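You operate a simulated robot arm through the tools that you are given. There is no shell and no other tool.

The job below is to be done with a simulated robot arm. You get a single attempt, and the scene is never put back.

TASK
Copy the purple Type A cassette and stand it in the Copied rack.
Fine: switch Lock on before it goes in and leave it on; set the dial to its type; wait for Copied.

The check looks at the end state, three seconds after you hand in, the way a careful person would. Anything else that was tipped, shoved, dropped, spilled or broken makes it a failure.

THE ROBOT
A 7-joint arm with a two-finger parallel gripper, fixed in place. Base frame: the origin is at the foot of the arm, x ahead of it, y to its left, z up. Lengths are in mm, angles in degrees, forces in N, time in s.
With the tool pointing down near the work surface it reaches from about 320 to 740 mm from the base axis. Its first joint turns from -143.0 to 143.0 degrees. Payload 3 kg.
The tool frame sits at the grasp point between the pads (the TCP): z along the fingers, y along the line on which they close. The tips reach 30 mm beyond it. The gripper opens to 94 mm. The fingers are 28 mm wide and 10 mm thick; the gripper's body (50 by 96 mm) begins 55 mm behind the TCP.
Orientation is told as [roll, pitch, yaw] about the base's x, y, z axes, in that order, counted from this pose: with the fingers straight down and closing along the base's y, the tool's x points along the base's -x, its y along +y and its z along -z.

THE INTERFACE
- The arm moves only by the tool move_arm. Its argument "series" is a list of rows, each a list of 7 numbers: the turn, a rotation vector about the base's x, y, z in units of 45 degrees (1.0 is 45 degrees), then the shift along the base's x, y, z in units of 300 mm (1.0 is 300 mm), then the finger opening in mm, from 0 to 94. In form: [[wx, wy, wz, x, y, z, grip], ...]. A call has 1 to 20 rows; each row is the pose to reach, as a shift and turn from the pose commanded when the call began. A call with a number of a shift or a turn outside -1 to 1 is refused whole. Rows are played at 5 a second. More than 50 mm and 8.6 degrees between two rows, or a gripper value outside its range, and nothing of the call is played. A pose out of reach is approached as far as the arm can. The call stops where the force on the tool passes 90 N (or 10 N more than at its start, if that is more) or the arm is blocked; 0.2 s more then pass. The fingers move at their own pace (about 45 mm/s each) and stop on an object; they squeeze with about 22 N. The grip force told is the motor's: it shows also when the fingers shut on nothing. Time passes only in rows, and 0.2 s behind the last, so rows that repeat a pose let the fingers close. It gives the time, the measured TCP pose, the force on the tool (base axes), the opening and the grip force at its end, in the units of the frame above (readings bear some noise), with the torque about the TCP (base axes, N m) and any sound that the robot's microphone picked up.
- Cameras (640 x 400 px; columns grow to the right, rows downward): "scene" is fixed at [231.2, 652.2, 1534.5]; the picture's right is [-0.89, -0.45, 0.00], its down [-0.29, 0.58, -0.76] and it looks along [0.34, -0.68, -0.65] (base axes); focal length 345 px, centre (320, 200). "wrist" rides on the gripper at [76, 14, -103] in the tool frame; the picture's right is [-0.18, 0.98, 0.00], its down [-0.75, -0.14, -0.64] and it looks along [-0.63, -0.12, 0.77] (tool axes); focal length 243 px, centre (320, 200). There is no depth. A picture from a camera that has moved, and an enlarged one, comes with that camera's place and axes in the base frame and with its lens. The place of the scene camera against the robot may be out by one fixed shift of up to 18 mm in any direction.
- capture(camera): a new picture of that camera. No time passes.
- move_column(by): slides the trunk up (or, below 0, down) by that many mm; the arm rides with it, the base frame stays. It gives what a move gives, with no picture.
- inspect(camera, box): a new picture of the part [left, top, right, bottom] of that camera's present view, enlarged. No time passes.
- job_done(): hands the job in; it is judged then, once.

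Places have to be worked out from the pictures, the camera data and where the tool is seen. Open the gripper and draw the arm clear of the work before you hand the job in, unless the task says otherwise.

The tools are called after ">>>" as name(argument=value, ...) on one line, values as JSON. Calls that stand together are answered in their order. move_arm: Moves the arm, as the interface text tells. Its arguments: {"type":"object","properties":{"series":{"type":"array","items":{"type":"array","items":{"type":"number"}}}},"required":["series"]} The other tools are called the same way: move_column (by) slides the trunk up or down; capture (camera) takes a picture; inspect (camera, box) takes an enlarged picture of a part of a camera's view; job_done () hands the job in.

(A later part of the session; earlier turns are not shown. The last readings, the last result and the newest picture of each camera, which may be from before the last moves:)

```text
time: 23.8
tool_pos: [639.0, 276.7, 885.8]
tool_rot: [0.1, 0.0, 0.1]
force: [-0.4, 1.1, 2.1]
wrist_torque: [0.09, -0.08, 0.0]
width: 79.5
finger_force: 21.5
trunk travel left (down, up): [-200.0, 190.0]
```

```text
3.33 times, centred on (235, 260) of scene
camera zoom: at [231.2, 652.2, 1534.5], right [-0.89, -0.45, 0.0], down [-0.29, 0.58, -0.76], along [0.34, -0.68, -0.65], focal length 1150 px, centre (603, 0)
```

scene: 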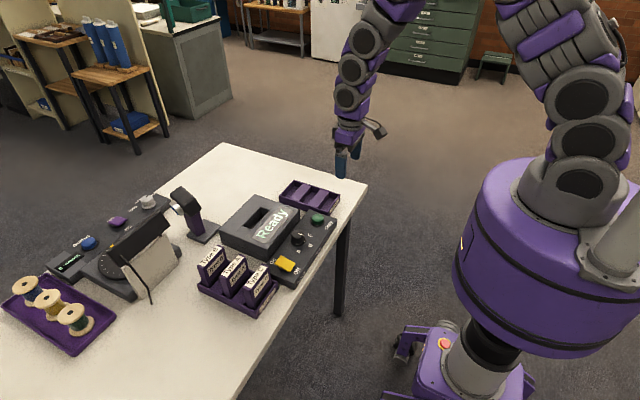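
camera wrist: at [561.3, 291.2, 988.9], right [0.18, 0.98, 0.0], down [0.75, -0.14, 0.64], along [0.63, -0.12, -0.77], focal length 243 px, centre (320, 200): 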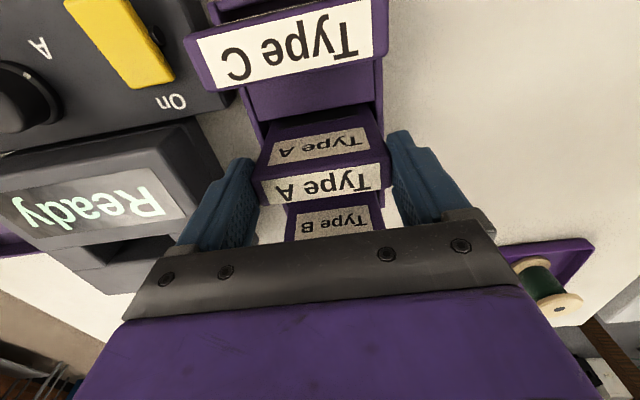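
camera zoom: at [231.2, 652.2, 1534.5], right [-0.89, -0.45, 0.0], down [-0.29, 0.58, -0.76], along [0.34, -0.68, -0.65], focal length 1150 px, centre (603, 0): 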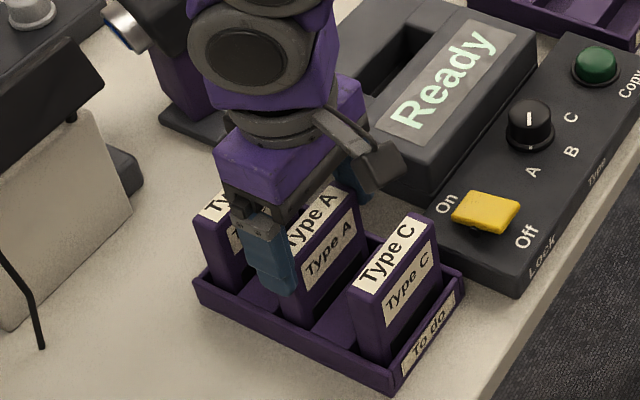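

The cassette is gripped at 79.5 mm. I'll lift it slowly and straight up.

>>> move_arm(series=[[0, 0, 0, 0, 0, 0.03, 60], [0, 0, 0, 0, 0, 0.07, 60], [0, 0, 0, 0, 0, 0.15, 60], [0, 0, 0, 0, 0, 0.25, 60], [0, 0, 0, 0, 0, 0.35, 60], [0, 0, 0, 0, 0, 0.42, 60], [0, 0, 0, 0, 0, 0.42, 60]])

>>> capture(camera="wrist")

>>> inspect(camera="scene", box=[170, 150, 310, 320])

```text
time: 25.4
tool_pos: [637.5, 276.9, 1011.6]
tool_rot: [-0.1, 0.0, 0.0]
force: [-0.1, 0.1, -2.2]
wrist_torque: [0.0, 0.0, -0.05]
width: 79.5
finger_force: 21.8
trunk travel left (down, up): [-200.0, 190.0]
```

```text
taken
camera wrist: at [560.7, 291.9, 1113.6], right [0.18, 0.98, 0.0], down [0.75, -0.14, 0.64], along [0.63, -0.12, -0.77], focal length 243 px, centre (320, 200)
```

wrist: 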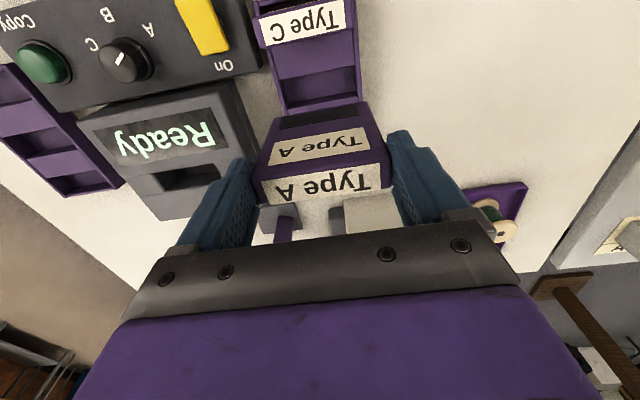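

```text
2.35 times, centred on (240, 235) of scene
camera zoom: at [231.2, 652.2, 1534.5], right [-0.89, -0.45, 0.0], down [-0.29, 0.58, -0.76], along [0.34, -0.68, -0.65], focal length 812 px, centre (508, 118)
```

zoom: 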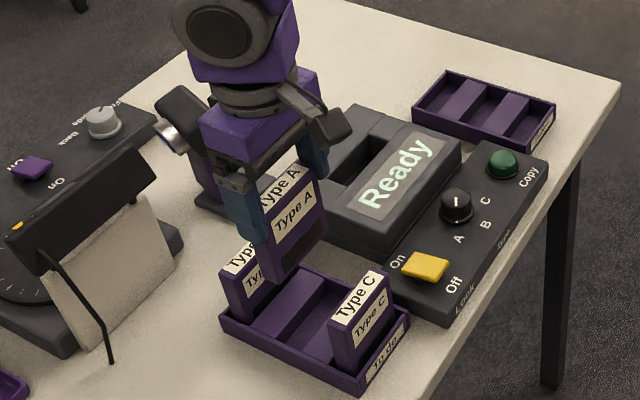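

The cassette is lifted (about 2 N). I'll zoom in to see exactly how it sits in the fingers.

>>> inspect(camera="wrist", box=[230, 100, 430, 230])

>>> inspect(camera="scene", box=[250, 200, 320, 280])

>>> inspect(camera="scene", box=[250, 200, 330, 260])

>>> inspect(camera="scene", box=[250, 210, 320, 280])

>>> inspect(camera="scene", box=[250, 200, 340, 290])

>>> inspect(camera="scene", box=[250, 200, 290, 240])

>>> inspect(camera="scene", box=[205, 205, 275, 275])

```text
3.08 times, centred on (330, 165) of wrist
camera zoom: at [560.7, 291.9, 1113.6], right [0.18, 0.98, 0.0], down [0.75, -0.14, 0.64], along [0.63, -0.12, -0.77], focal length 746 px, centre (289, 308)
```

zoom: 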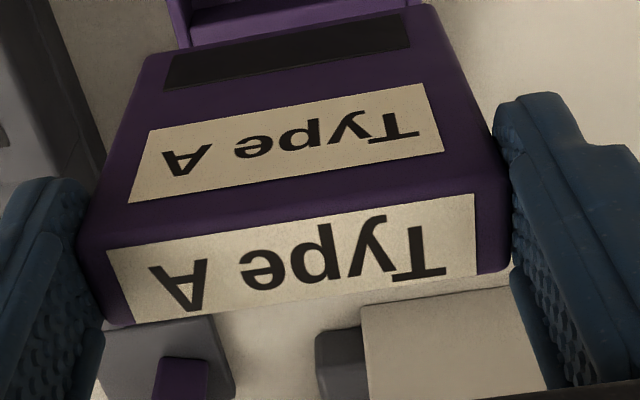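

```text
5.00 times, centred on (285, 240) of scene
camera zoom: at [231.2, 652.2, 1534.5], right [-0.89, -0.45, 0.0], down [-0.29, 0.58, -0.76], along [0.34, -0.68, -0.65], focal length 1725 px, centre (495, 0)
```

zoom: 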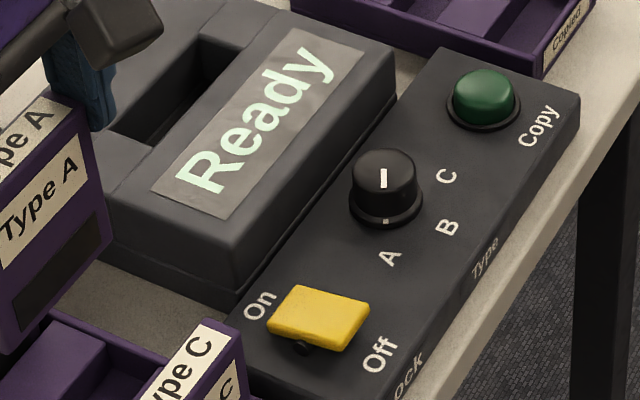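

```text
6.67 times, centred on (290, 230) of scene
camera zoom: at [231.2, 652.2, 1534.5], right [-0.89, -0.45, 0.0], down [-0.29, 0.58, -0.76], along [0.34, -0.68, -0.65], focal length 2300 px, centre (520, 0)
```

zoom: 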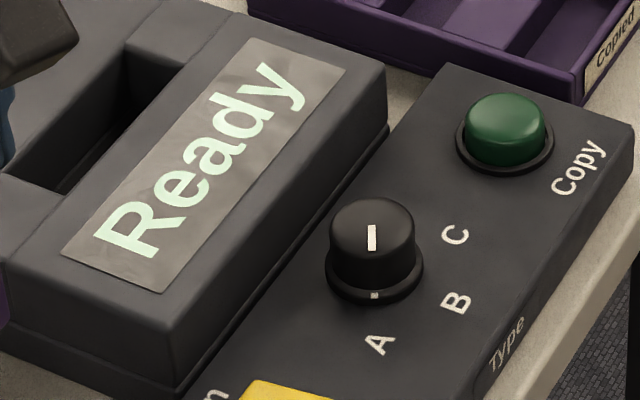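

```text
5.71 times, centred on (285, 245) of scene
camera zoom: at [231.2, 652.2, 1534.5], right [-0.89, -0.45, 0.0], down [-0.29, 0.58, -0.76], along [0.34, -0.68, -0.65], focal length 1972 px, centre (520, -57)
```

zoom: 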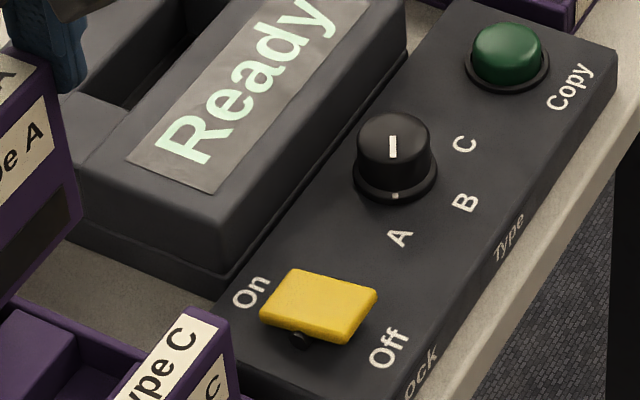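

```text
4.44 times, centred on (295, 245) of scene
camera zoom: at [231.2, 652.2, 1534.5], right [-0.89, -0.45, 0.0], down [-0.29, 0.58, -0.76], along [0.34, -0.68, -0.65], focal length 1534 px, centre (431, 0)
```

zoom: 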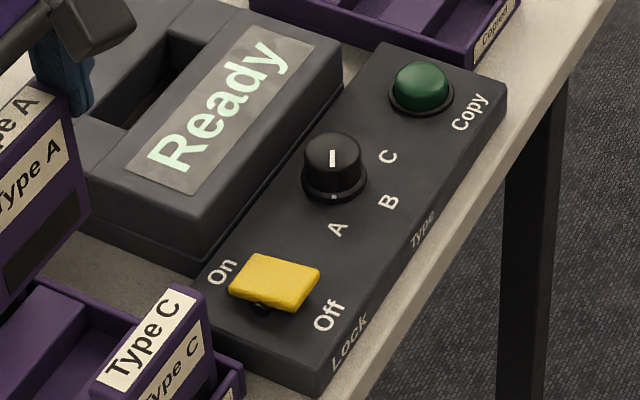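

```text
10.00 times, centred on (270, 220) of scene
camera zoom: at [231.2, 652.2, 1534.5], right [-0.89, -0.45, 0.0], down [-0.29, 0.58, -0.76], along [0.34, -0.68, -0.65], focal length 3451 px, centre (820, 0)
```

zoom: 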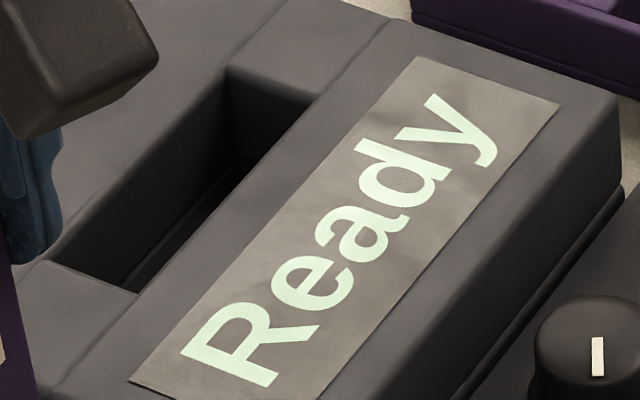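

```text
5.71 times, centred on (240, 240) of scene
camera zoom: at [231.2, 652.2, 1534.5], right [-0.89, -0.45, 0.0], down [-0.29, 0.58, -0.76], along [0.34, -0.68, -0.65], focal length 1972 px, centre (777, -29)
```

zoom: 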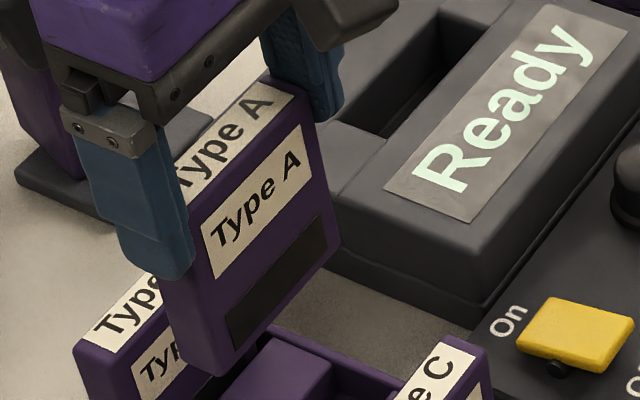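

The cassette is firmly held: its top is about 11 mm below the TCP and it is centred roughly 5 mm toward +x of the TCP. I'll zoom on the slot from here to triangulate it against the earlier view.

>>> inspect(camera="wrist", box=[70, 80, 270, 230])

```text
2.67 times, centred on (170, 155) of wrist
camera zoom: at [560.7, 291.9, 1113.6], right [0.18, 0.98, 0.0], down [0.75, -0.14, 0.64], along [0.63, -0.12, -0.77], focal length 647 px, centre (720, 320)
```

zoom: 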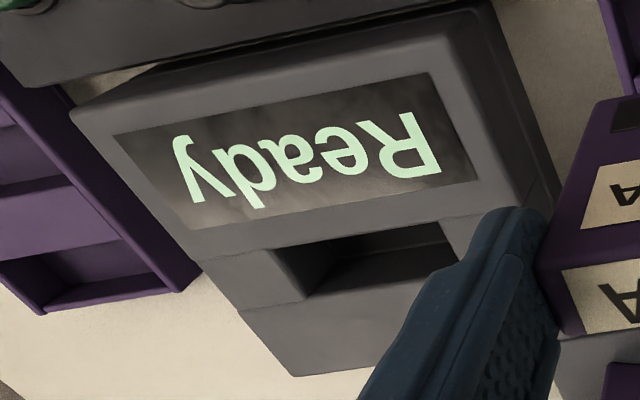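

The slot centre is about (712.5,79,842) and roughly 84×28 mm, and the cassette is about 80×20×75 mm. I'll carry the cassette across at height, then hover with its bottom about 25 mm above the slot.

>>> move_arm(series=[[0, 0, 0, 0, -0.1, 0, 60], [0, 0, 0, 0, -0.22, 0, 60], [0, 0, 0, 0, -0.34, 0, 60], [0, 0, 0, 0.03, -0.46, 0, 60], [0, 0, 0, 0.1, -0.56, 0, 60], [0, 0, 0, 0.17, -0.64, 0, 60], [0, 0, 0, 0.229, -0.656, 0, 60], [0, 0, 0, 0.229, -0.656, -0.05, 60], [0, 0, 0, 0.229, -0.656, -0.12, 60], [0, 0, 0, 0.229, -0.656, -0.19, 60], [0, 0, 0, 0.229, -0.656, -0.19, 60]])

>>> capture(camera="wrist")

>>> inspect(camera="wrist", box=[210, 40, 430, 220])

>>> inspect(camera="scene", box=[215, 150, 315, 260])

```text
time: 27.8
tool_pos: [709.0, 78.5, 955.1]
tool_rot: [-0.2, 0.0, 0.0]
force: [0.0, 0.7, -2.9]
wrist_torque: [0.05, 0.03, 0.01]
width: 79.3
finger_force: 22.1
trunk travel left (down, up): [-200.0, 190.0]
```

```text
taken
camera wrist: at [631.3, 94.1, 1057.1], right [0.18, 0.98, 0.0], down [0.75, -0.14, 0.64], along [0.63, -0.12, -0.77], focal length 243 px, centre (320, 200)
```

wrist: 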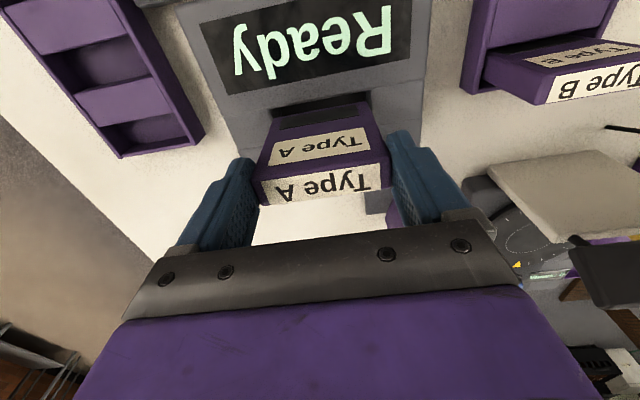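

```text
2.22 times, centred on (320, 130) of wrist
camera zoom: at [631.3, 94.1, 1057.1], right [0.18, 0.98, 0.0], down [0.75, -0.14, 0.64], along [0.63, -0.12, -0.77], focal length 539 px, centre (320, 356)
```

zoom: 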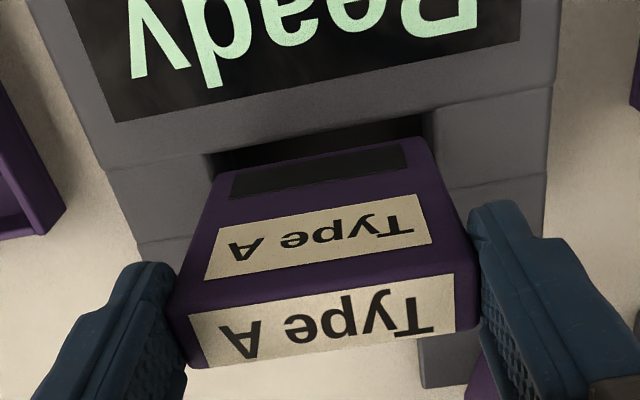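

```text
3.64 times, centred on (265, 205) of scene
camera zoom: at [231.2, 652.2, 1534.5], right [-0.89, -0.45, 0.0], down [-0.29, 0.58, -0.76], along [0.34, -0.68, -0.65], focal length 1255 px, centre (520, 182)
```

zoom: 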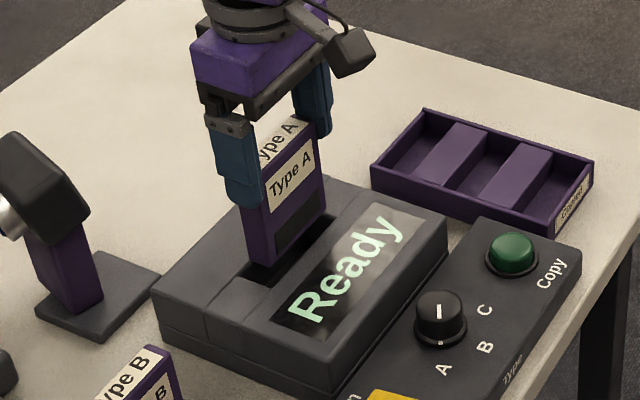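

The slot spans about −44.7..+40.8 mm in y and −9.6..+18 mm in x relative to the TCP, and the cassette bottom is at about z=857. I'll shift by (−1,−1.8) and ease it in.

>>> move_arm(series=[[0, 0, 0, -0.0035, -0.006, 0, 60], [0, 0, 0, -0.0035, -0.006, -0.02, 60], [0, 0, 0, -0.0035, -0.006, -0.04, 60], [0, 0, 0, -0.0035, -0.006, -0.06, 60], [0, 0, 0, -0.0035, -0.006, -0.075, 60]])

>>> inspect(camera="wrist", box=[210, 40, 430, 220])

>>> inspect(camera="scene", box=[215, 150, 315, 260])

```text
time: 29.0
tool_pos: [707.4, 77.7, 932.8]
tool_rot: [-0.1, 0.0, 0.0]
force: [1.0, 0.7, -2.1]
wrist_torque: [0.02, 0.04, -0.01]
width: 79.7
finger_force: 21.8
trunk travel left (down, up): [-200.0, 190.0]
```

```text
2.22 times, centred on (320, 130) of wrist
camera zoom: at [629.6, 92.2, 1034.7], right [0.18, 0.98, 0.0], down [0.75, -0.14, 0.64], along [0.63, -0.12, -0.77], focal length 539 px, centre (320, 356)
```

zoom: 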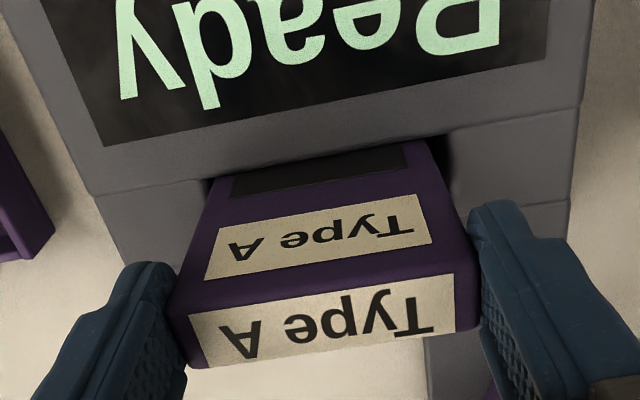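

```text
3.64 times, centred on (265, 205) of scene
camera zoom: at [231.2, 652.2, 1534.5], right [-0.89, -0.45, 0.0], down [-0.29, 0.58, -0.76], along [0.34, -0.68, -0.65], focal length 1255 px, centre (520, 182)
```

zoom: 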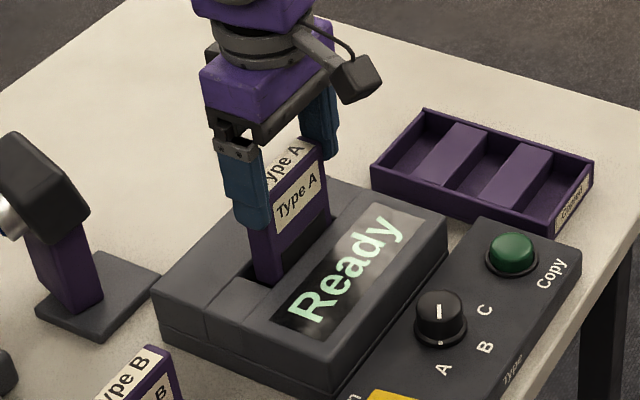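

It is entering the slot with no contact, and the gaps suggest a shift of about +1 mm in y. I'll continue down in small steps.

>>> move_arm(series=[[0, 0, 0, 0, 0.003, -0.01, 60], [0, 0, 0, 0, 0.003, -0.025, 60], [0, 0, 0, 0, 0.003, -0.04, 60], [0, 0, 0, 0, 0.003, -0.055, 60], [0, 0, 0, 0, 0.003, -0.07, 60]])

>>> inspect(camera="scene", box=[215, 150, 315, 260])

```text
time: 30.2
tool_pos: [707.3, 78.3, 911.9]
tool_rot: [0.0, 0.0, 0.0]
force: [0.3, -1.1, -2.0]
wrist_torque: [0.02, -0.03, 0.0]
width: 79.5
finger_force: 21.8
trunk travel left (down, up): [-200.0, 190.0]
```

```text
3.64 times, centred on (265, 205) of scene
camera zoom: at [231.2, 652.2, 1534.5], right [-0.89, -0.45, 0.0], down [-0.29, 0.58, -0.76], along [0.34, -0.68, -0.65], focal length 1255 px, centre (520, 182)
```

zoom: 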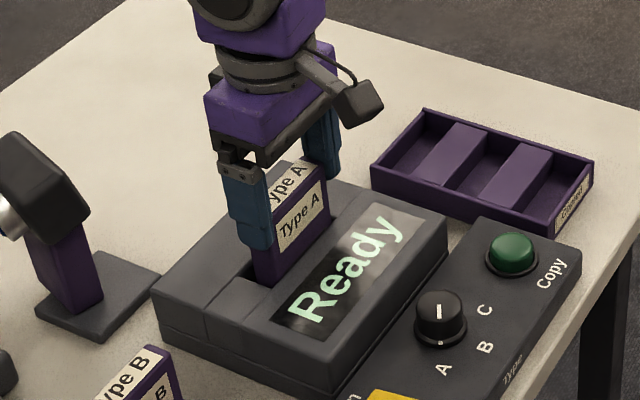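

>>> move_arm(series=[[0, 0, 0, 0, 0, -0.012, 60], [0, 0, 0, 0, 0, -0.024, 60], [0, 0, 0, 0, 0, -0.036, 60], [0, 0, 0, 0, 0, -0.048, 60], [0, 0, 0, 0, 0, -0.058, 60]])

>>> inspect(camera="scene", box=[215, 150, 315, 260])

>>> inspect(camera="wrist", box=[210, 40, 430, 220])

```text
time: 31.4
tool_pos: [705.3, 78.4, 900.3]
tool_rot: [-0.1, -0.8, -0.1]
force: [0.3, 2.3, 47.3]
wrist_torque: [-0.17, -0.35, 0.02]
width: 80.0
finger_force: 22.0
trunk travel left (down, up): [-200.0, 190.0]
```

```text
3.64 times, centred on (265, 205) of scene
camera zoom: at [231.2, 652.2, 1534.5], right [-0.89, -0.45, 0.0], down [-0.29, 0.58, -0.76], along [0.34, -0.68, -0.65], focal length 1255 px, centre (520, 182)
```

zoom: 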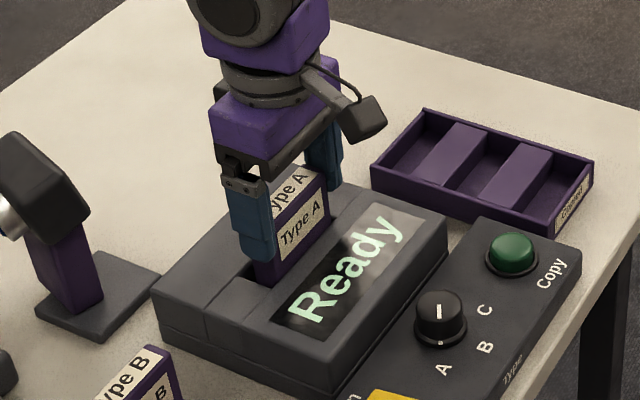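

```text
2.22 times, centred on (320, 130) of wrist
camera zoom: at [627.7, 92.7, 1002.0], right [0.18, 0.98, 0.0], down [0.75, -0.14, 0.65], along [0.64, -0.12, -0.76], focal length 539 px, centre (320, 356)
```

zoom: 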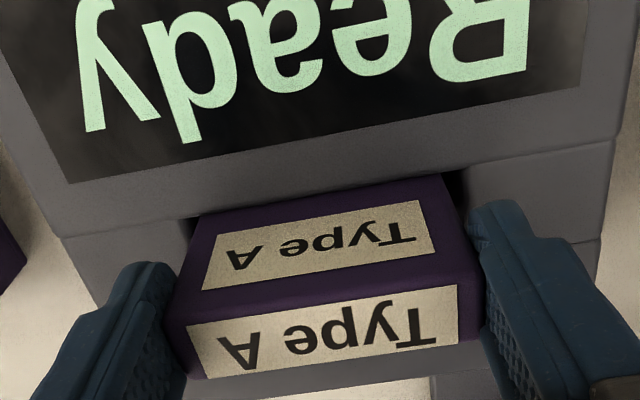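

Contact at about z=900 with load centred under the cassette means it has reached the slot floor, about 40 mm in. I'll unload the force and open the gripper.

>>> move_arm(series=[[0, 0, 0, 0, 0, 0.012, 60], [0, 0, 0, 0, 0, 0.018, 60], [0, 0, 0, 0, 0, 0.018, 85], [0, 0, 0, 0, 0, 0.018, 94], [0, 0, 0, 0, 0, 0.018, 94]])

>>> inspect(camera="scene", box=[215, 150, 315, 260])

>>> inspect(camera="wrist", box=[210, 40, 430, 220])

```text
time: 32.6
tool_pos: [705.2, 78.5, 899.7]
tool_rot: [0.0, 0.1, 0.0]
force: [0.2, 0.0, -0.5]
wrist_torque: [0.04, 0.0, 0.0]
width: 94.0
finger_force: 0.1
trunk travel left (down, up): [-200.0, 190.0]
```

```text
3.64 times, centred on (265, 205) of scene
camera zoom: at [231.2, 652.2, 1534.5], right [-0.89, -0.45, 0.0], down [-0.29, 0.58, -0.76], along [0.34, -0.68, -0.65], focal length 1255 px, centre (520, 182)
```

zoom: 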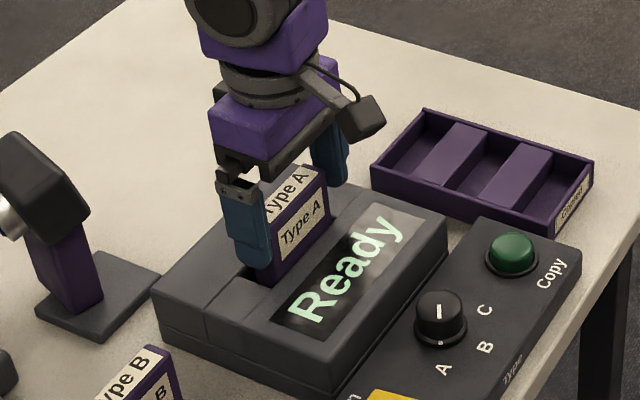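

```text
2.22 times, centred on (320, 130) of wrist
camera zoom: at [628.4, 92.8, 1002.1], right [0.18, 0.98, 0.0], down [0.75, -0.14, 0.64], along [0.63, -0.12, -0.77], focal length 539 px, centre (320, 356)
```

zoom: 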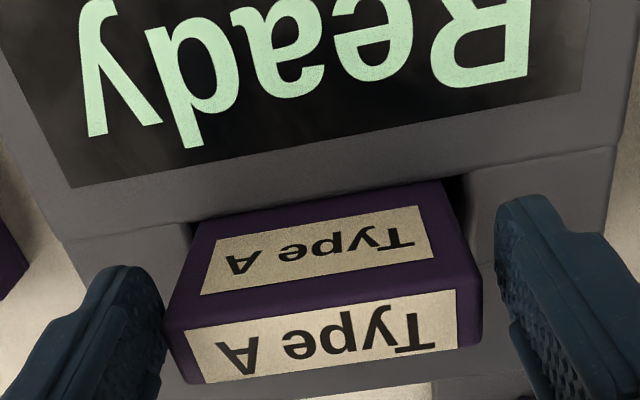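

The cassette stands in the slot and is released. I'll lift clear, then close the fingers and move above the Copy button near (562,−15,~815).

>>> move_arm(series=[[0, 0, 0, 0, 0, 0.1, 94], [0, 0, 0, 0, 0, 0.25, 94], [0, 0, 0, -0.05, -0.03, 0.3, 94], [0, 0, 0, -0.15, -0.1, 0.3, 94], [0, 0, 0, -0.27, -0.17, 0.25, 70], [0, 0, 0, -0.39, -0.25, 0.18, 40], [0, 0, 0, -0.481, -0.311, 0.08, 10], [0, 0, 0, -0.481, -0.311, -0.03, 0], [0, 0, 0, -0.481, -0.311, -0.03, 0], [0, 0, 0, -0.481, -0.311, -0.03, 0]])

>>> capture(camera="wrist")

>>> inspect(camera="scene", box=[235, 160, 345, 280])

```text
time: 34.8
tool_pos: [562.0, -15.7, 891.1]
tool_rot: [0.1, -0.1, 0.1]
force: [0.7, 0.5, 0.5]
wrist_torque: [-0.03, 0.01, 0.01]
width: 0.1
finger_force: 21.9
trunk travel left (down, up): [-200.0, 190.0]
```

```text
taken
camera wrist: at [484.5, -0.6, 993.7], right [0.18, 0.98, 0.0], down [0.75, -0.14, 0.64], along [0.63, -0.12, -0.77], focal length 243 px, centre (320, 200)
```

wrist: 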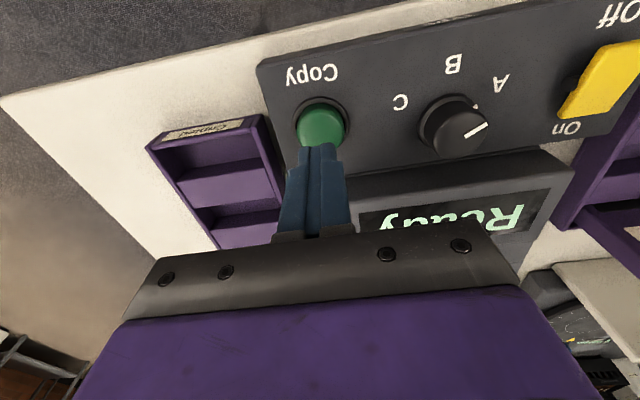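

```text
3.33 times, centred on (290, 220) of scene
camera zoom: at [231.2, 652.2, 1534.5], right [-0.89, -0.45, 0.0], down [-0.29, 0.58, -0.76], along [0.34, -0.68, -0.65], focal length 1150 px, centre (420, 133)
```

zoom: 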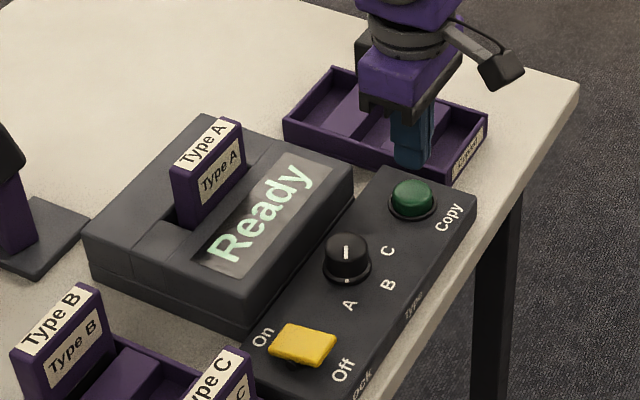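

I'm aligned over the Copy button, so I'll press down gently.

>>> move_arm(series=[[0, 0, 0, -0.005, 0, -0.06, 0], [0, 0, 0, -0.005, 0, -0.11, 0], [0, 0, 0, -0.005, 0, -0.125, 0], [0, 0, 0, -0.005, 0, -0.135, 0]])

>>> inspect(camera="scene", box=[235, 160, 345, 280])

```text
time: 35.8
tool_pos: [560.9, -15.2, 851.0]
tool_rot: [0.0, 0.0, 0.0]
force: [0.8, 0.1, 4.4]
wrist_torque: [0.0, -0.04, -0.08]
width: 0.3
finger_force: 21.6
trunk travel left (down, up): [-200.0, 190.0]
heard: click
```

```text
3.33 times, centred on (290, 220) of scene
camera zoom: at [231.2, 652.2, 1534.5], right [-0.89, -0.45, 0.0], down [-0.29, 0.58, -0.76], along [0.34, -0.68, -0.65], focal length 1150 px, centre (420, 133)
```

zoom: 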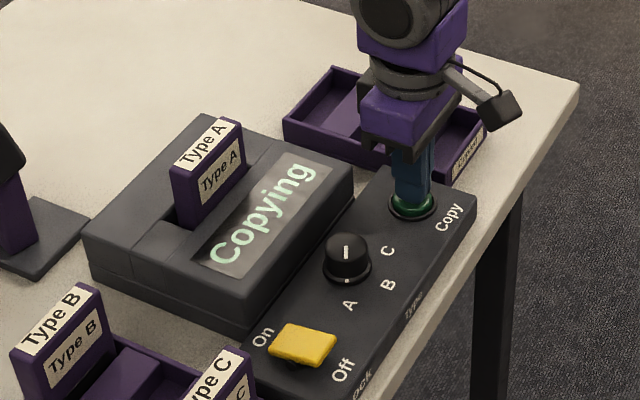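

A click was heard and the display reads "Copying". I'll lift off the button and wait while heading to a viewpoint over the Copied rack.

>>> move_arm(series=[[0, 0, 0, 0, 0, 0.05, 0], [0, 0, 0, 0, 0, 0.2, 0], [0, 0, 0, 0, -0.05, 0.35, 20], [0, 0, 0, 0, -0.15, 0.48, 50], [0, 0, 0, 0, -0.25, 0.55, 80], [0, 0, 0, 0, -0.3, 0.6, 94], [0, 0, 0, 0, -0.3, 0.6, 94], [0, 0, 0, 0, -0.3, 0.6, 94]])

>>> capture(camera="wrist")

>>> inspect(camera="wrist", box=[230, 40, 430, 210])

>>> inspect(camera="scene", box=[235, 160, 345, 280])

```text
time: 37.6
tool_pos: [559.9, -105.5, 1029.4]
tool_rot: [0.0, 0.0, 0.0]
force: [-0.3, 0.2, -0.2]
wrist_torque: [0.02, 0.01, -0.02]
width: 94.0
finger_force: 0.0
trunk travel left (down, up): [-200.0, 190.0]
```

```text
taken
camera wrist: at [483.3, -90.8, 1131.3], right [0.18, 0.98, 0.0], down [0.75, -0.14, 0.64], along [0.63, -0.12, -0.77], focal length 243 px, centre (320, 200)
```

wrist: 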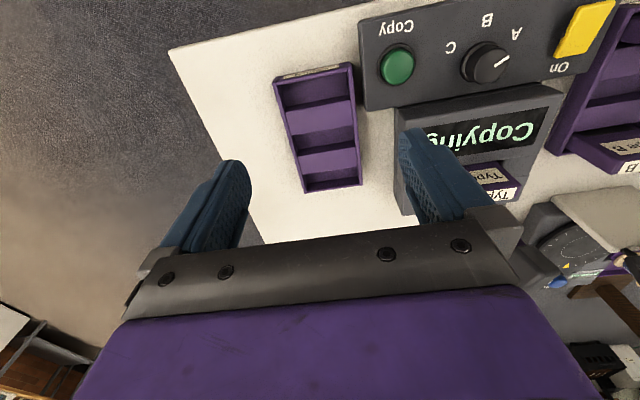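

```text
2.35 times, centred on (330, 125) of wrist
camera zoom: at [483.3, -90.8, 1131.3], right [0.18, 0.98, 0.0], down [0.75, -0.14, 0.64], along [0.63, -0.12, -0.77], focal length 571 px, centre (296, 376)
```

zoom: 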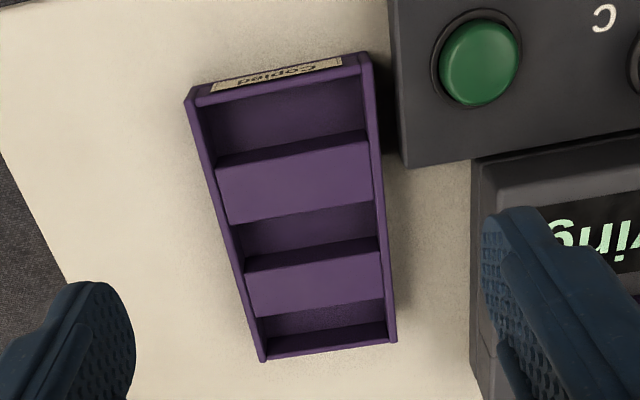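

```text
3.33 times, centred on (290, 220) of scene
camera zoom: at [231.2, 652.2, 1534.5], right [-0.89, -0.45, 0.0], down [-0.29, 0.58, -0.76], along [0.34, -0.68, -0.65], focal length 1150 px, centre (420, 133)
```

zoom: 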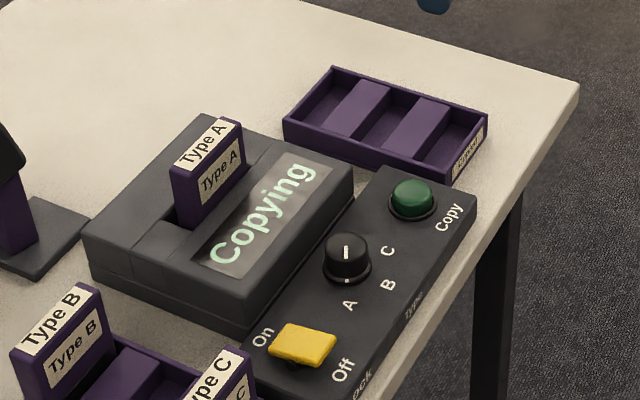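

The display still reads "Copying". I'll wait about 3 s while hovering and check again.

>>> move_arm(series=[[0, 0, 0, 0, 0, 0, 94], [0, 0, 0, 0, 0, 0, 94], [0, 0, 0, 0, 0, 0, 94], [0, 0, 0, 0, 0, 0, 94], [0, 0, 0, 0, 0, 0, 94], [0, 0, 0, 0, 0, 0, 94], [0, 0, 0, 0, 0, 0, 94], [0, 0, 0, 0, 0, 0, 94], [0, 0, 0, 0, 0, 0, 94], [0, 0, 0, 0, 0, 0, 94], [0, 0, 0, 0, 0, 0, 94], [0, 0, 0, 0, 0, 0, 94], [0, 0, 0, 0, 0, 0, 94], [0, 0, 0, 0, 0, 0, 94], [0, 0, 0, 0, 0, 0, 94]])

>>> inspect(camera="scene", box=[235, 160, 345, 280])

```text
time: 40.8
tool_pos: [559.9, -106.1, 1028.1]
tool_rot: [0.0, 0.0, -0.1]
force: [-0.5, 0.4, 0.4]
wrist_torque: [0.0, 0.0, -0.01]
width: 93.8
finger_force: 0.0
trunk travel left (down, up): [-200.0, 190.0]
```

```text
3.33 times, centred on (290, 220) of scene
camera zoom: at [231.2, 652.2, 1534.5], right [-0.89, -0.45, 0.0], down [-0.29, 0.58, -0.76], along [0.34, -0.68, -0.65], focal length 1150 px, centre (420, 133)
```

zoom: 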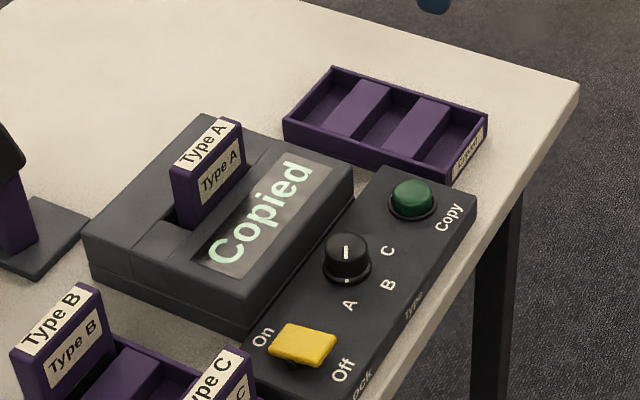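

The display reads "Copied". Before fetching the cassette, I'll take a closer view of the Copied rack for precise slot positions.

>>> move_arm(series=[[0, 0, 0, 0, -0.02, -0.12, 94], [0, 0, 0, 0, -0.03, -0.25, 94], [0, 0, 0, 0, -0.03, -0.3, 94], [0, 0, 0, 0, -0.03, -0.3, 94]])

>>> capture(camera="wrist")

>>> inspect(camera="wrist", box=[230, 30, 430, 230])

```text
time: 41.8
tool_pos: [560.8, -114.0, 939.9]
tool_rot: [0.0, 0.0, 0.0]
force: [0.5, 0.4, -0.4]
wrist_torque: [0.01, 0.01, 0.0]
width: 94.1
finger_force: 0.1
trunk travel left (down, up): [-200.0, 190.0]
```

```text
taken
camera wrist: at [484.0, -99.4, 1042.0], right [0.18, 0.98, 0.0], down [0.75, -0.14, 0.64], along [0.63, -0.12, -0.77], focal length 243 px, centre (320, 200)
```

wrist: 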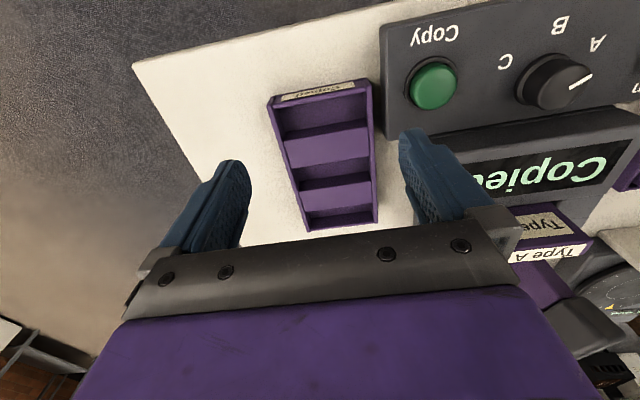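

```text
2.00 times, centred on (330, 130) of wrist
camera zoom: at [484.0, -99.4, 1042.0], right [0.18, 0.98, 0.0], down [0.75, -0.14, 0.64], along [0.63, -0.12, -0.77], focal length 485 px, centre (300, 340)
```

zoom: 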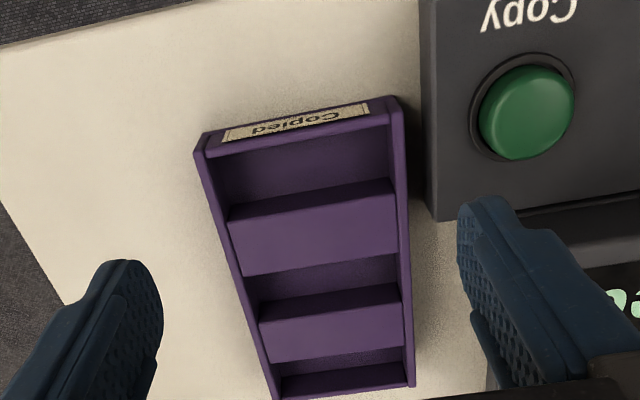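

The rack rim is at z≈793–798, centred on y≈−116, with the middle slot at x≈636–667 and long in y. Now I'll go back over the copier to fetch the cassette.

>>> move_arm(series=[[0, 0, 0, 0, 0, 0.13, 94], [0, 0, 0, 0.04, 0.05, 0.22, 94], [0, 0, 0, 0.13, 0.16, 0.24, 94], [0, 0, 0, 0.22, 0.28, 0.24, 94], [0, 0, 0, 0.31, 0.4, 0.24, 94], [0, 0, 0, 0.4, 0.52, 0.24, 94], [0, 0, 0, 0.48, 0.62, 0.24, 94], [0, 0, 0, 0.503, 0.641, 0.2, 94], [0, 0, 0, 0.503, 0.641, 0.06, 94], [0, 0, 0, 0.503, 0.641, -0.03, 94], [0, 0, 0, 0.503, 0.641, -0.03, 94]])

>>> capture(camera="wrist")

>>> inspect(camera="wrist", box=[210, 40, 430, 220])

>>> inspect(camera="scene", box=[215, 150, 315, 260])

```text
time: 44.2
tool_pos: [712.8, 77.6, 931.1]
tool_rot: [-0.2, -0.1, 0.0]
force: [0.7, -0.6, -0.1]
wrist_torque: [0.04, 0.02, -0.01]
width: 94.0
finger_force: 0.1
trunk travel left (down, up): [-200.0, 190.0]
```

```text
taken
camera wrist: at [634.8, 92.4, 1033.4], right [0.18, 0.98, 0.0], down [0.75, -0.14, 0.64], along [0.63, -0.12, -0.77], focal length 243 px, centre (320, 200)
```

wrist: 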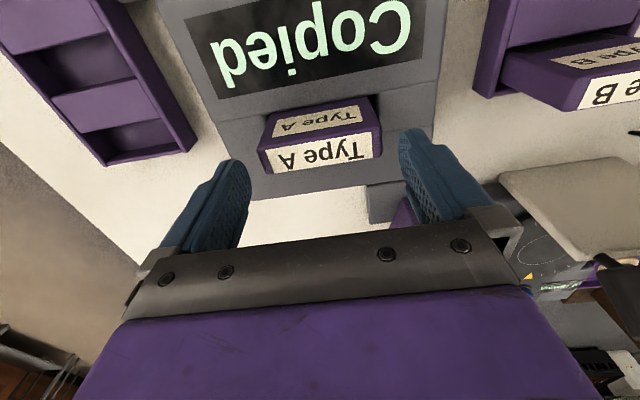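

```text
2.22 times, centred on (320, 130) of wrist
camera zoom: at [634.8, 92.4, 1033.4], right [0.18, 0.98, 0.0], down [0.75, -0.14, 0.64], along [0.63, -0.12, -0.77], focal length 539 px, centre (320, 356)
```

zoom: 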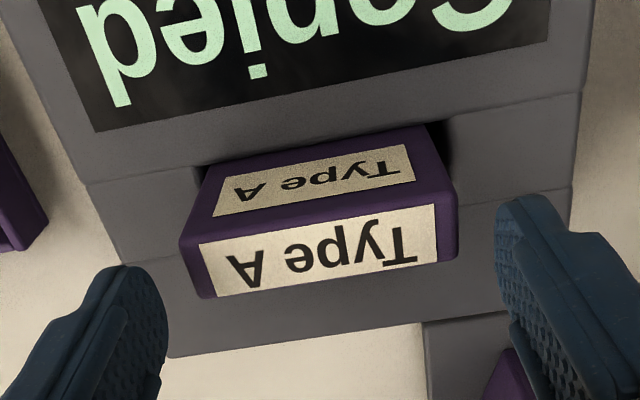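

```text
3.64 times, centred on (265, 205) of scene
camera zoom: at [231.2, 652.2, 1534.5], right [-0.89, -0.45, 0.0], down [-0.29, 0.58, -0.76], along [0.34, -0.68, -0.65], focal length 1255 px, centre (520, 182)
```

zoom: 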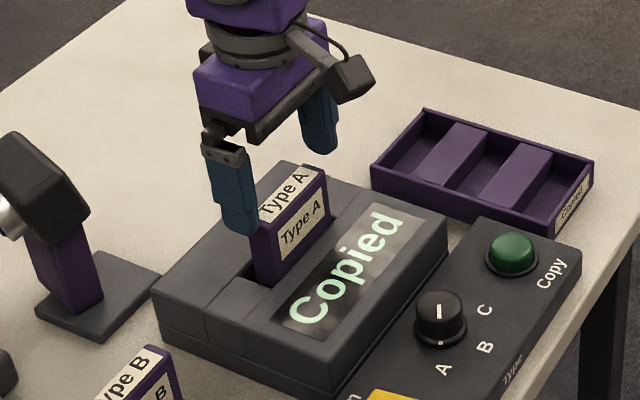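

The cassette is centred between the fingers (about +0.5 mm in y, −1 mm in x). I'll descend 39 mm and grip.

>>> move_arm(series=[[0, 0, 0, -0.003, 0.001, -0.05, 94], [0, 0, 0, -0.003, 0.001, -0.1, 94], [0, 0, 0, -0.003, 0.001, -0.133, 94], [0, 0, 0, -0.003, 0.001, -0.133, 80], [0, 0, 0, -0.003, 0.001, -0.133, 60], [0, 0, 0, -0.003, 0.001, -0.133, 60], [0, 0, 0, -0.003, 0.001, -0.133, 60]])

>>> inspect(camera="wrist", box=[210, 40, 430, 220])

```text
time: 45.8
tool_pos: [711.0, 78.1, 892.2]
tool_rot: [-0.1, 0.1, 0.1]
force: [0.5, -0.4, -0.3]
wrist_torque: [0.03, 0.01, 0.01]
width: 84.1
finger_force: 22.5
trunk travel left (down, up): [-200.0, 190.0]
```

```text
2.22 times, centred on (320, 130) of wrist
camera zoom: at [633.5, 93.1, 993.8], right [0.18, 0.98, 0.0], down [0.75, -0.14, 0.64], along [0.63, -0.12, -0.77], focal length 539 px, centre (320, 356)
```

zoom: 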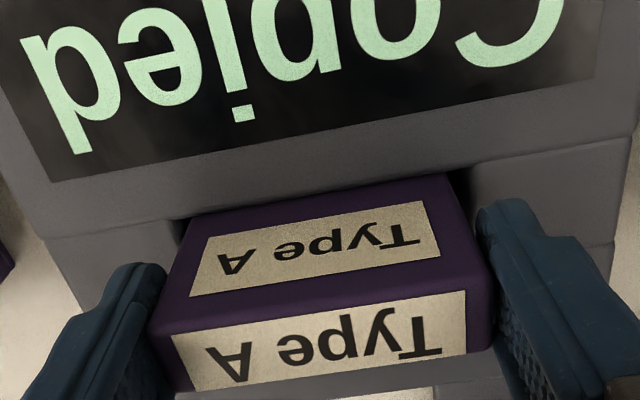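

The opening reads 84.1 mm instead of 79.5, so the cassette's top edge probably reached a step higher on the fingers. I'll open, rise 9 mm and regrip as before.

>>> move_arm(series=[[0, 0, 0, 0, 0, 0, 94], [0, 0, 0, 0, 0, 0, 94], [0, 0, 0, 0, 0, 0.03, 94], [0, 0, 0, 0, 0, 0.03, 80], [0, 0, 0, 0, 0, 0.03, 60], [0, 0, 0, 0, 0, 0.03, 60], [0, 0, 0, 0, 0, 0.03, 60]])

>>> inspect(camera="wrist", box=[210, 40, 430, 220])

>>> inspect(camera="scene", box=[215, 150, 315, 260])

```text
time: 47.4
tool_pos: [711.2, 76.8, 901.3]
tool_rot: [0.0, -0.2, -0.1]
force: [0.8, 0.0, 5.5]
wrist_torque: [0.16, -0.1, -0.02]
width: 79.6
finger_force: 21.8
trunk travel left (down, up): [-200.0, 190.0]
```

```text
2.22 times, centred on (320, 130) of wrist
camera zoom: at [633.5, 93.3, 1003.4], right [0.18, 0.98, 0.0], down [0.75, -0.14, 0.64], along [0.63, -0.12, -0.77], focal length 539 px, centre (320, 356)
```

zoom: 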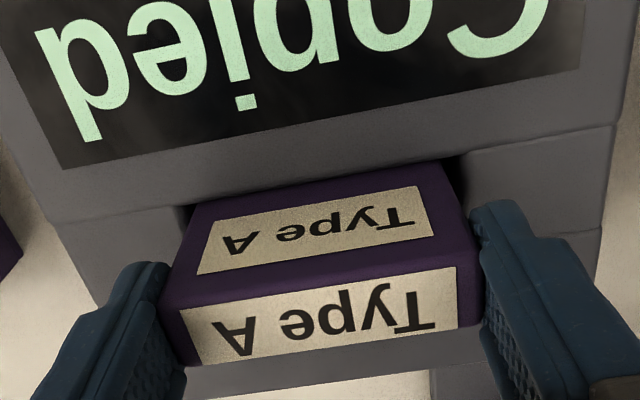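

```text
3.64 times, centred on (265, 205) of scene
camera zoom: at [231.2, 652.2, 1534.5], right [-0.89, -0.45, 0.0], down [-0.29, 0.58, -0.76], along [0.34, -0.68, -0.65], focal length 1255 px, centre (520, 182)
```

zoom: 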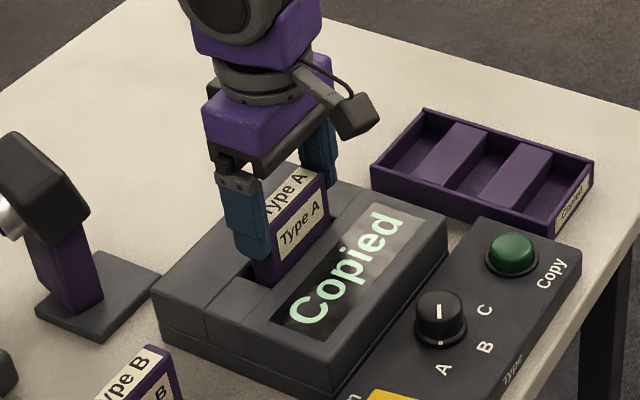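

The grip is good at 79.6 mm. I'll lift straight up 100 mm.

>>> move_arm(series=[[0, 0, 0, 0, 0, 0.03, 60], [0, 0, 0, 0, 0, 0.08, 60], [0, 0, 0, 0, 0, 0.16, 60], [0, 0, 0, 0, 0, 0.25, 60], [0, 0, 0, 0, 0, 0.33, 60], [0, 0, 0, 0, 0, 0.33, 60]])

>>> inspect(camera="wrist", box=[210, 40, 430, 220])

>>> capture(camera="scene")

```text
time: 48.8
tool_pos: [710.0, 79.0, 1000.5]
tool_rot: [-0.1, 0.2, 0.0]
force: [-0.6, -0.1, -1.6]
wrist_torque: [-0.02, -0.02, -0.02]
width: 79.8
finger_force: 21.4
trunk travel left (down, up): [-200.0, 190.0]
```

```text
2.22 times, centred on (320, 130) of wrist
camera zoom: at [633.4, 94.1, 1102.7], right [0.18, 0.98, 0.0], down [0.75, -0.14, 0.64], along [0.63, -0.12, -0.77], focal length 539 px, centre (320, 356)
```

zoom: 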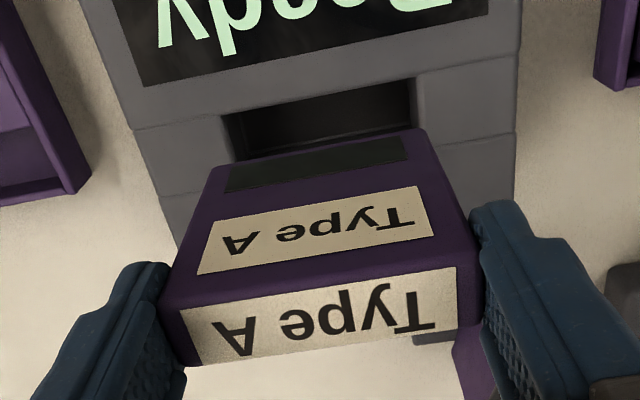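

```text
taken
```

scene: 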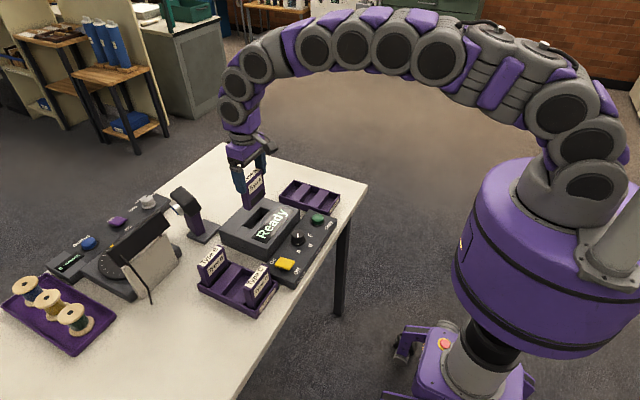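

The cassette is in hand, with its bottom about 99 mm below the TCP. I'll carry it over the Copied rack's middle slot and hover.

>>> move_arm(series=[[0, 0, 0, 0, -0.1, 0, 60], [0, 0, 0, -0.03, -0.22, 0, 60], [0, 0, 0, -0.08, -0.33, 0, 60], [0, 0, 0, -0.13, -0.44, 0, 60], [0, 0, 0, -0.18, -0.55, 0, 60], [0, 0, 0, -0.209, -0.646, 0, 60], [0, 0, 0, -0.209, -0.646, -0.1, 60], [0, 0, 0, -0.209, -0.646, -0.2, 60], [0, 0, 0, -0.209, -0.646, -0.25, 60], [0, 0, 0, -0.209, -0.646, -0.25, 60]])

>>> capture(camera="wrist")

>>> inspect(camera="wrist", box=[210, 20, 430, 220])

>>> inspect(camera="scene", box=[255, 120, 355, 230])

```text
time: 51.0
tool_pos: [648.3, -114.6, 924.9]
tool_rot: [-0.1, 0.0, 0.1]
force: [-0.1, 0.2, -0.8]
wrist_torque: [0.02, 0.01, 0.0]
width: 79.8
finger_force: 22.0
trunk travel left (down, up): [-200.0, 190.0]
```

```text
taken
camera wrist: at [570.6, -99.8, 1027.9], right [0.18, 0.98, 0.0], down [0.75, -0.14, 0.64], along [0.63, -0.12, -0.77], focal length 243 px, centre (320, 200)
```

wrist: 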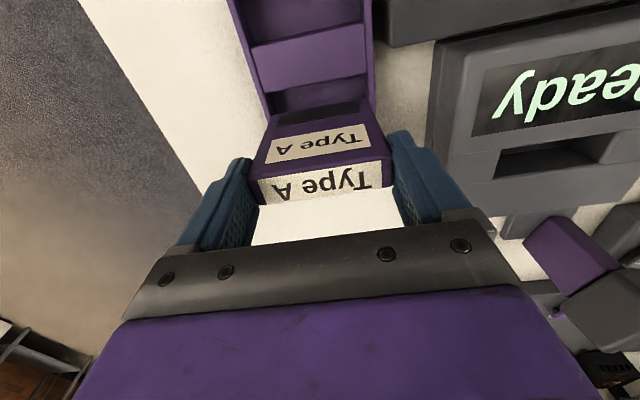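

```text
2.00 times, centred on (320, 120) of wrist
camera zoom: at [570.6, -99.8, 1027.9], right [0.18, 0.98, 0.0], down [0.75, -0.14, 0.64], along [0.63, -0.12, -0.77], focal length 485 px, centre (320, 360)
```

zoom: 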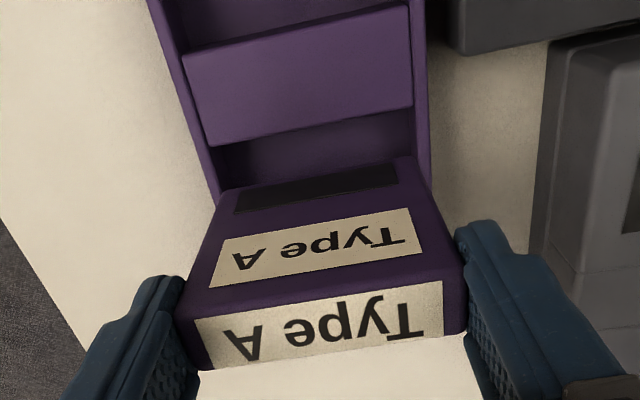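

```text
3.64 times, centred on (305, 175) of scene
camera zoom: at [231.2, 652.2, 1534.5], right [-0.89, -0.45, 0.0], down [-0.29, 0.58, -0.76], along [0.34, -0.68, -0.65], focal length 1255 px, centre (374, 291)
```

zoom: 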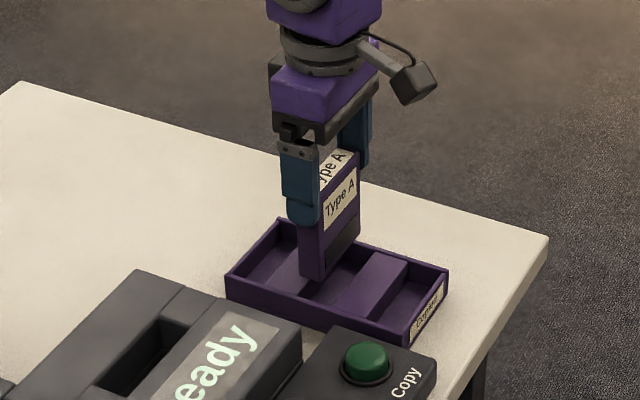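

The slot spans about −16.5..+16 mm in x relative to the TCP and the cassette −8.5..+11.5, so I'll shift (−2,−2) and descend gradually.

>>> move_arm(series=[[0, 0, 0, -0.007, -0.007, -0.02, 60], [0, 0, 0, -0.007, -0.007, -0.05, 60], [0, 0, 0, -0.007, -0.007, -0.075, 60], [0, 0, 0, -0.007, -0.007, -0.09, 60], [0, 0, 0, -0.007, -0.007, -0.1, 60]])

>>> inspect(camera="wrist", box=[210, 20, 430, 220])

>>> inspect(camera="scene", box=[275, 150, 345, 220])

```text
time: 52.2
tool_pos: [646.3, -117.2, 894.2]
tool_rot: [-0.1, 0.0, 0.1]
force: [0.8, 0.6, -1.6]
wrist_torque: [0.01, 0.01, -0.02]
width: 79.7
finger_force: 21.9
trunk travel left (down, up): [-200.0, 190.0]
```

```text
2.00 times, centred on (320, 120) of wrist
camera zoom: at [568.7, -102.6, 997.4], right [0.18, 0.98, 0.0], down [0.75, -0.14, 0.64], along [0.63, -0.12, -0.77], focal length 485 px, centre (320, 360)
```

zoom: 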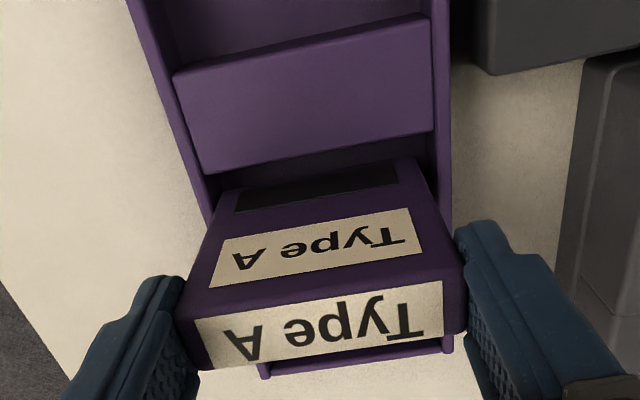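

```text
5.71 times, centred on (310, 185) of scene
camera zoom: at [231.2, 652.2, 1534.5], right [-0.89, -0.45, 0.0], down [-0.29, 0.58, -0.76], along [0.34, -0.68, -0.65], focal length 1972 px, centre (377, 286)
```

zoom: 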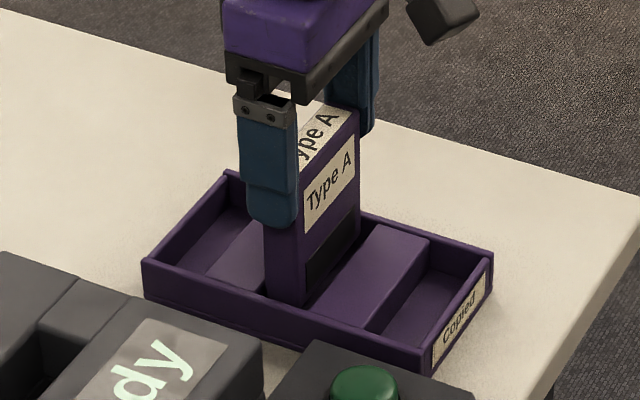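

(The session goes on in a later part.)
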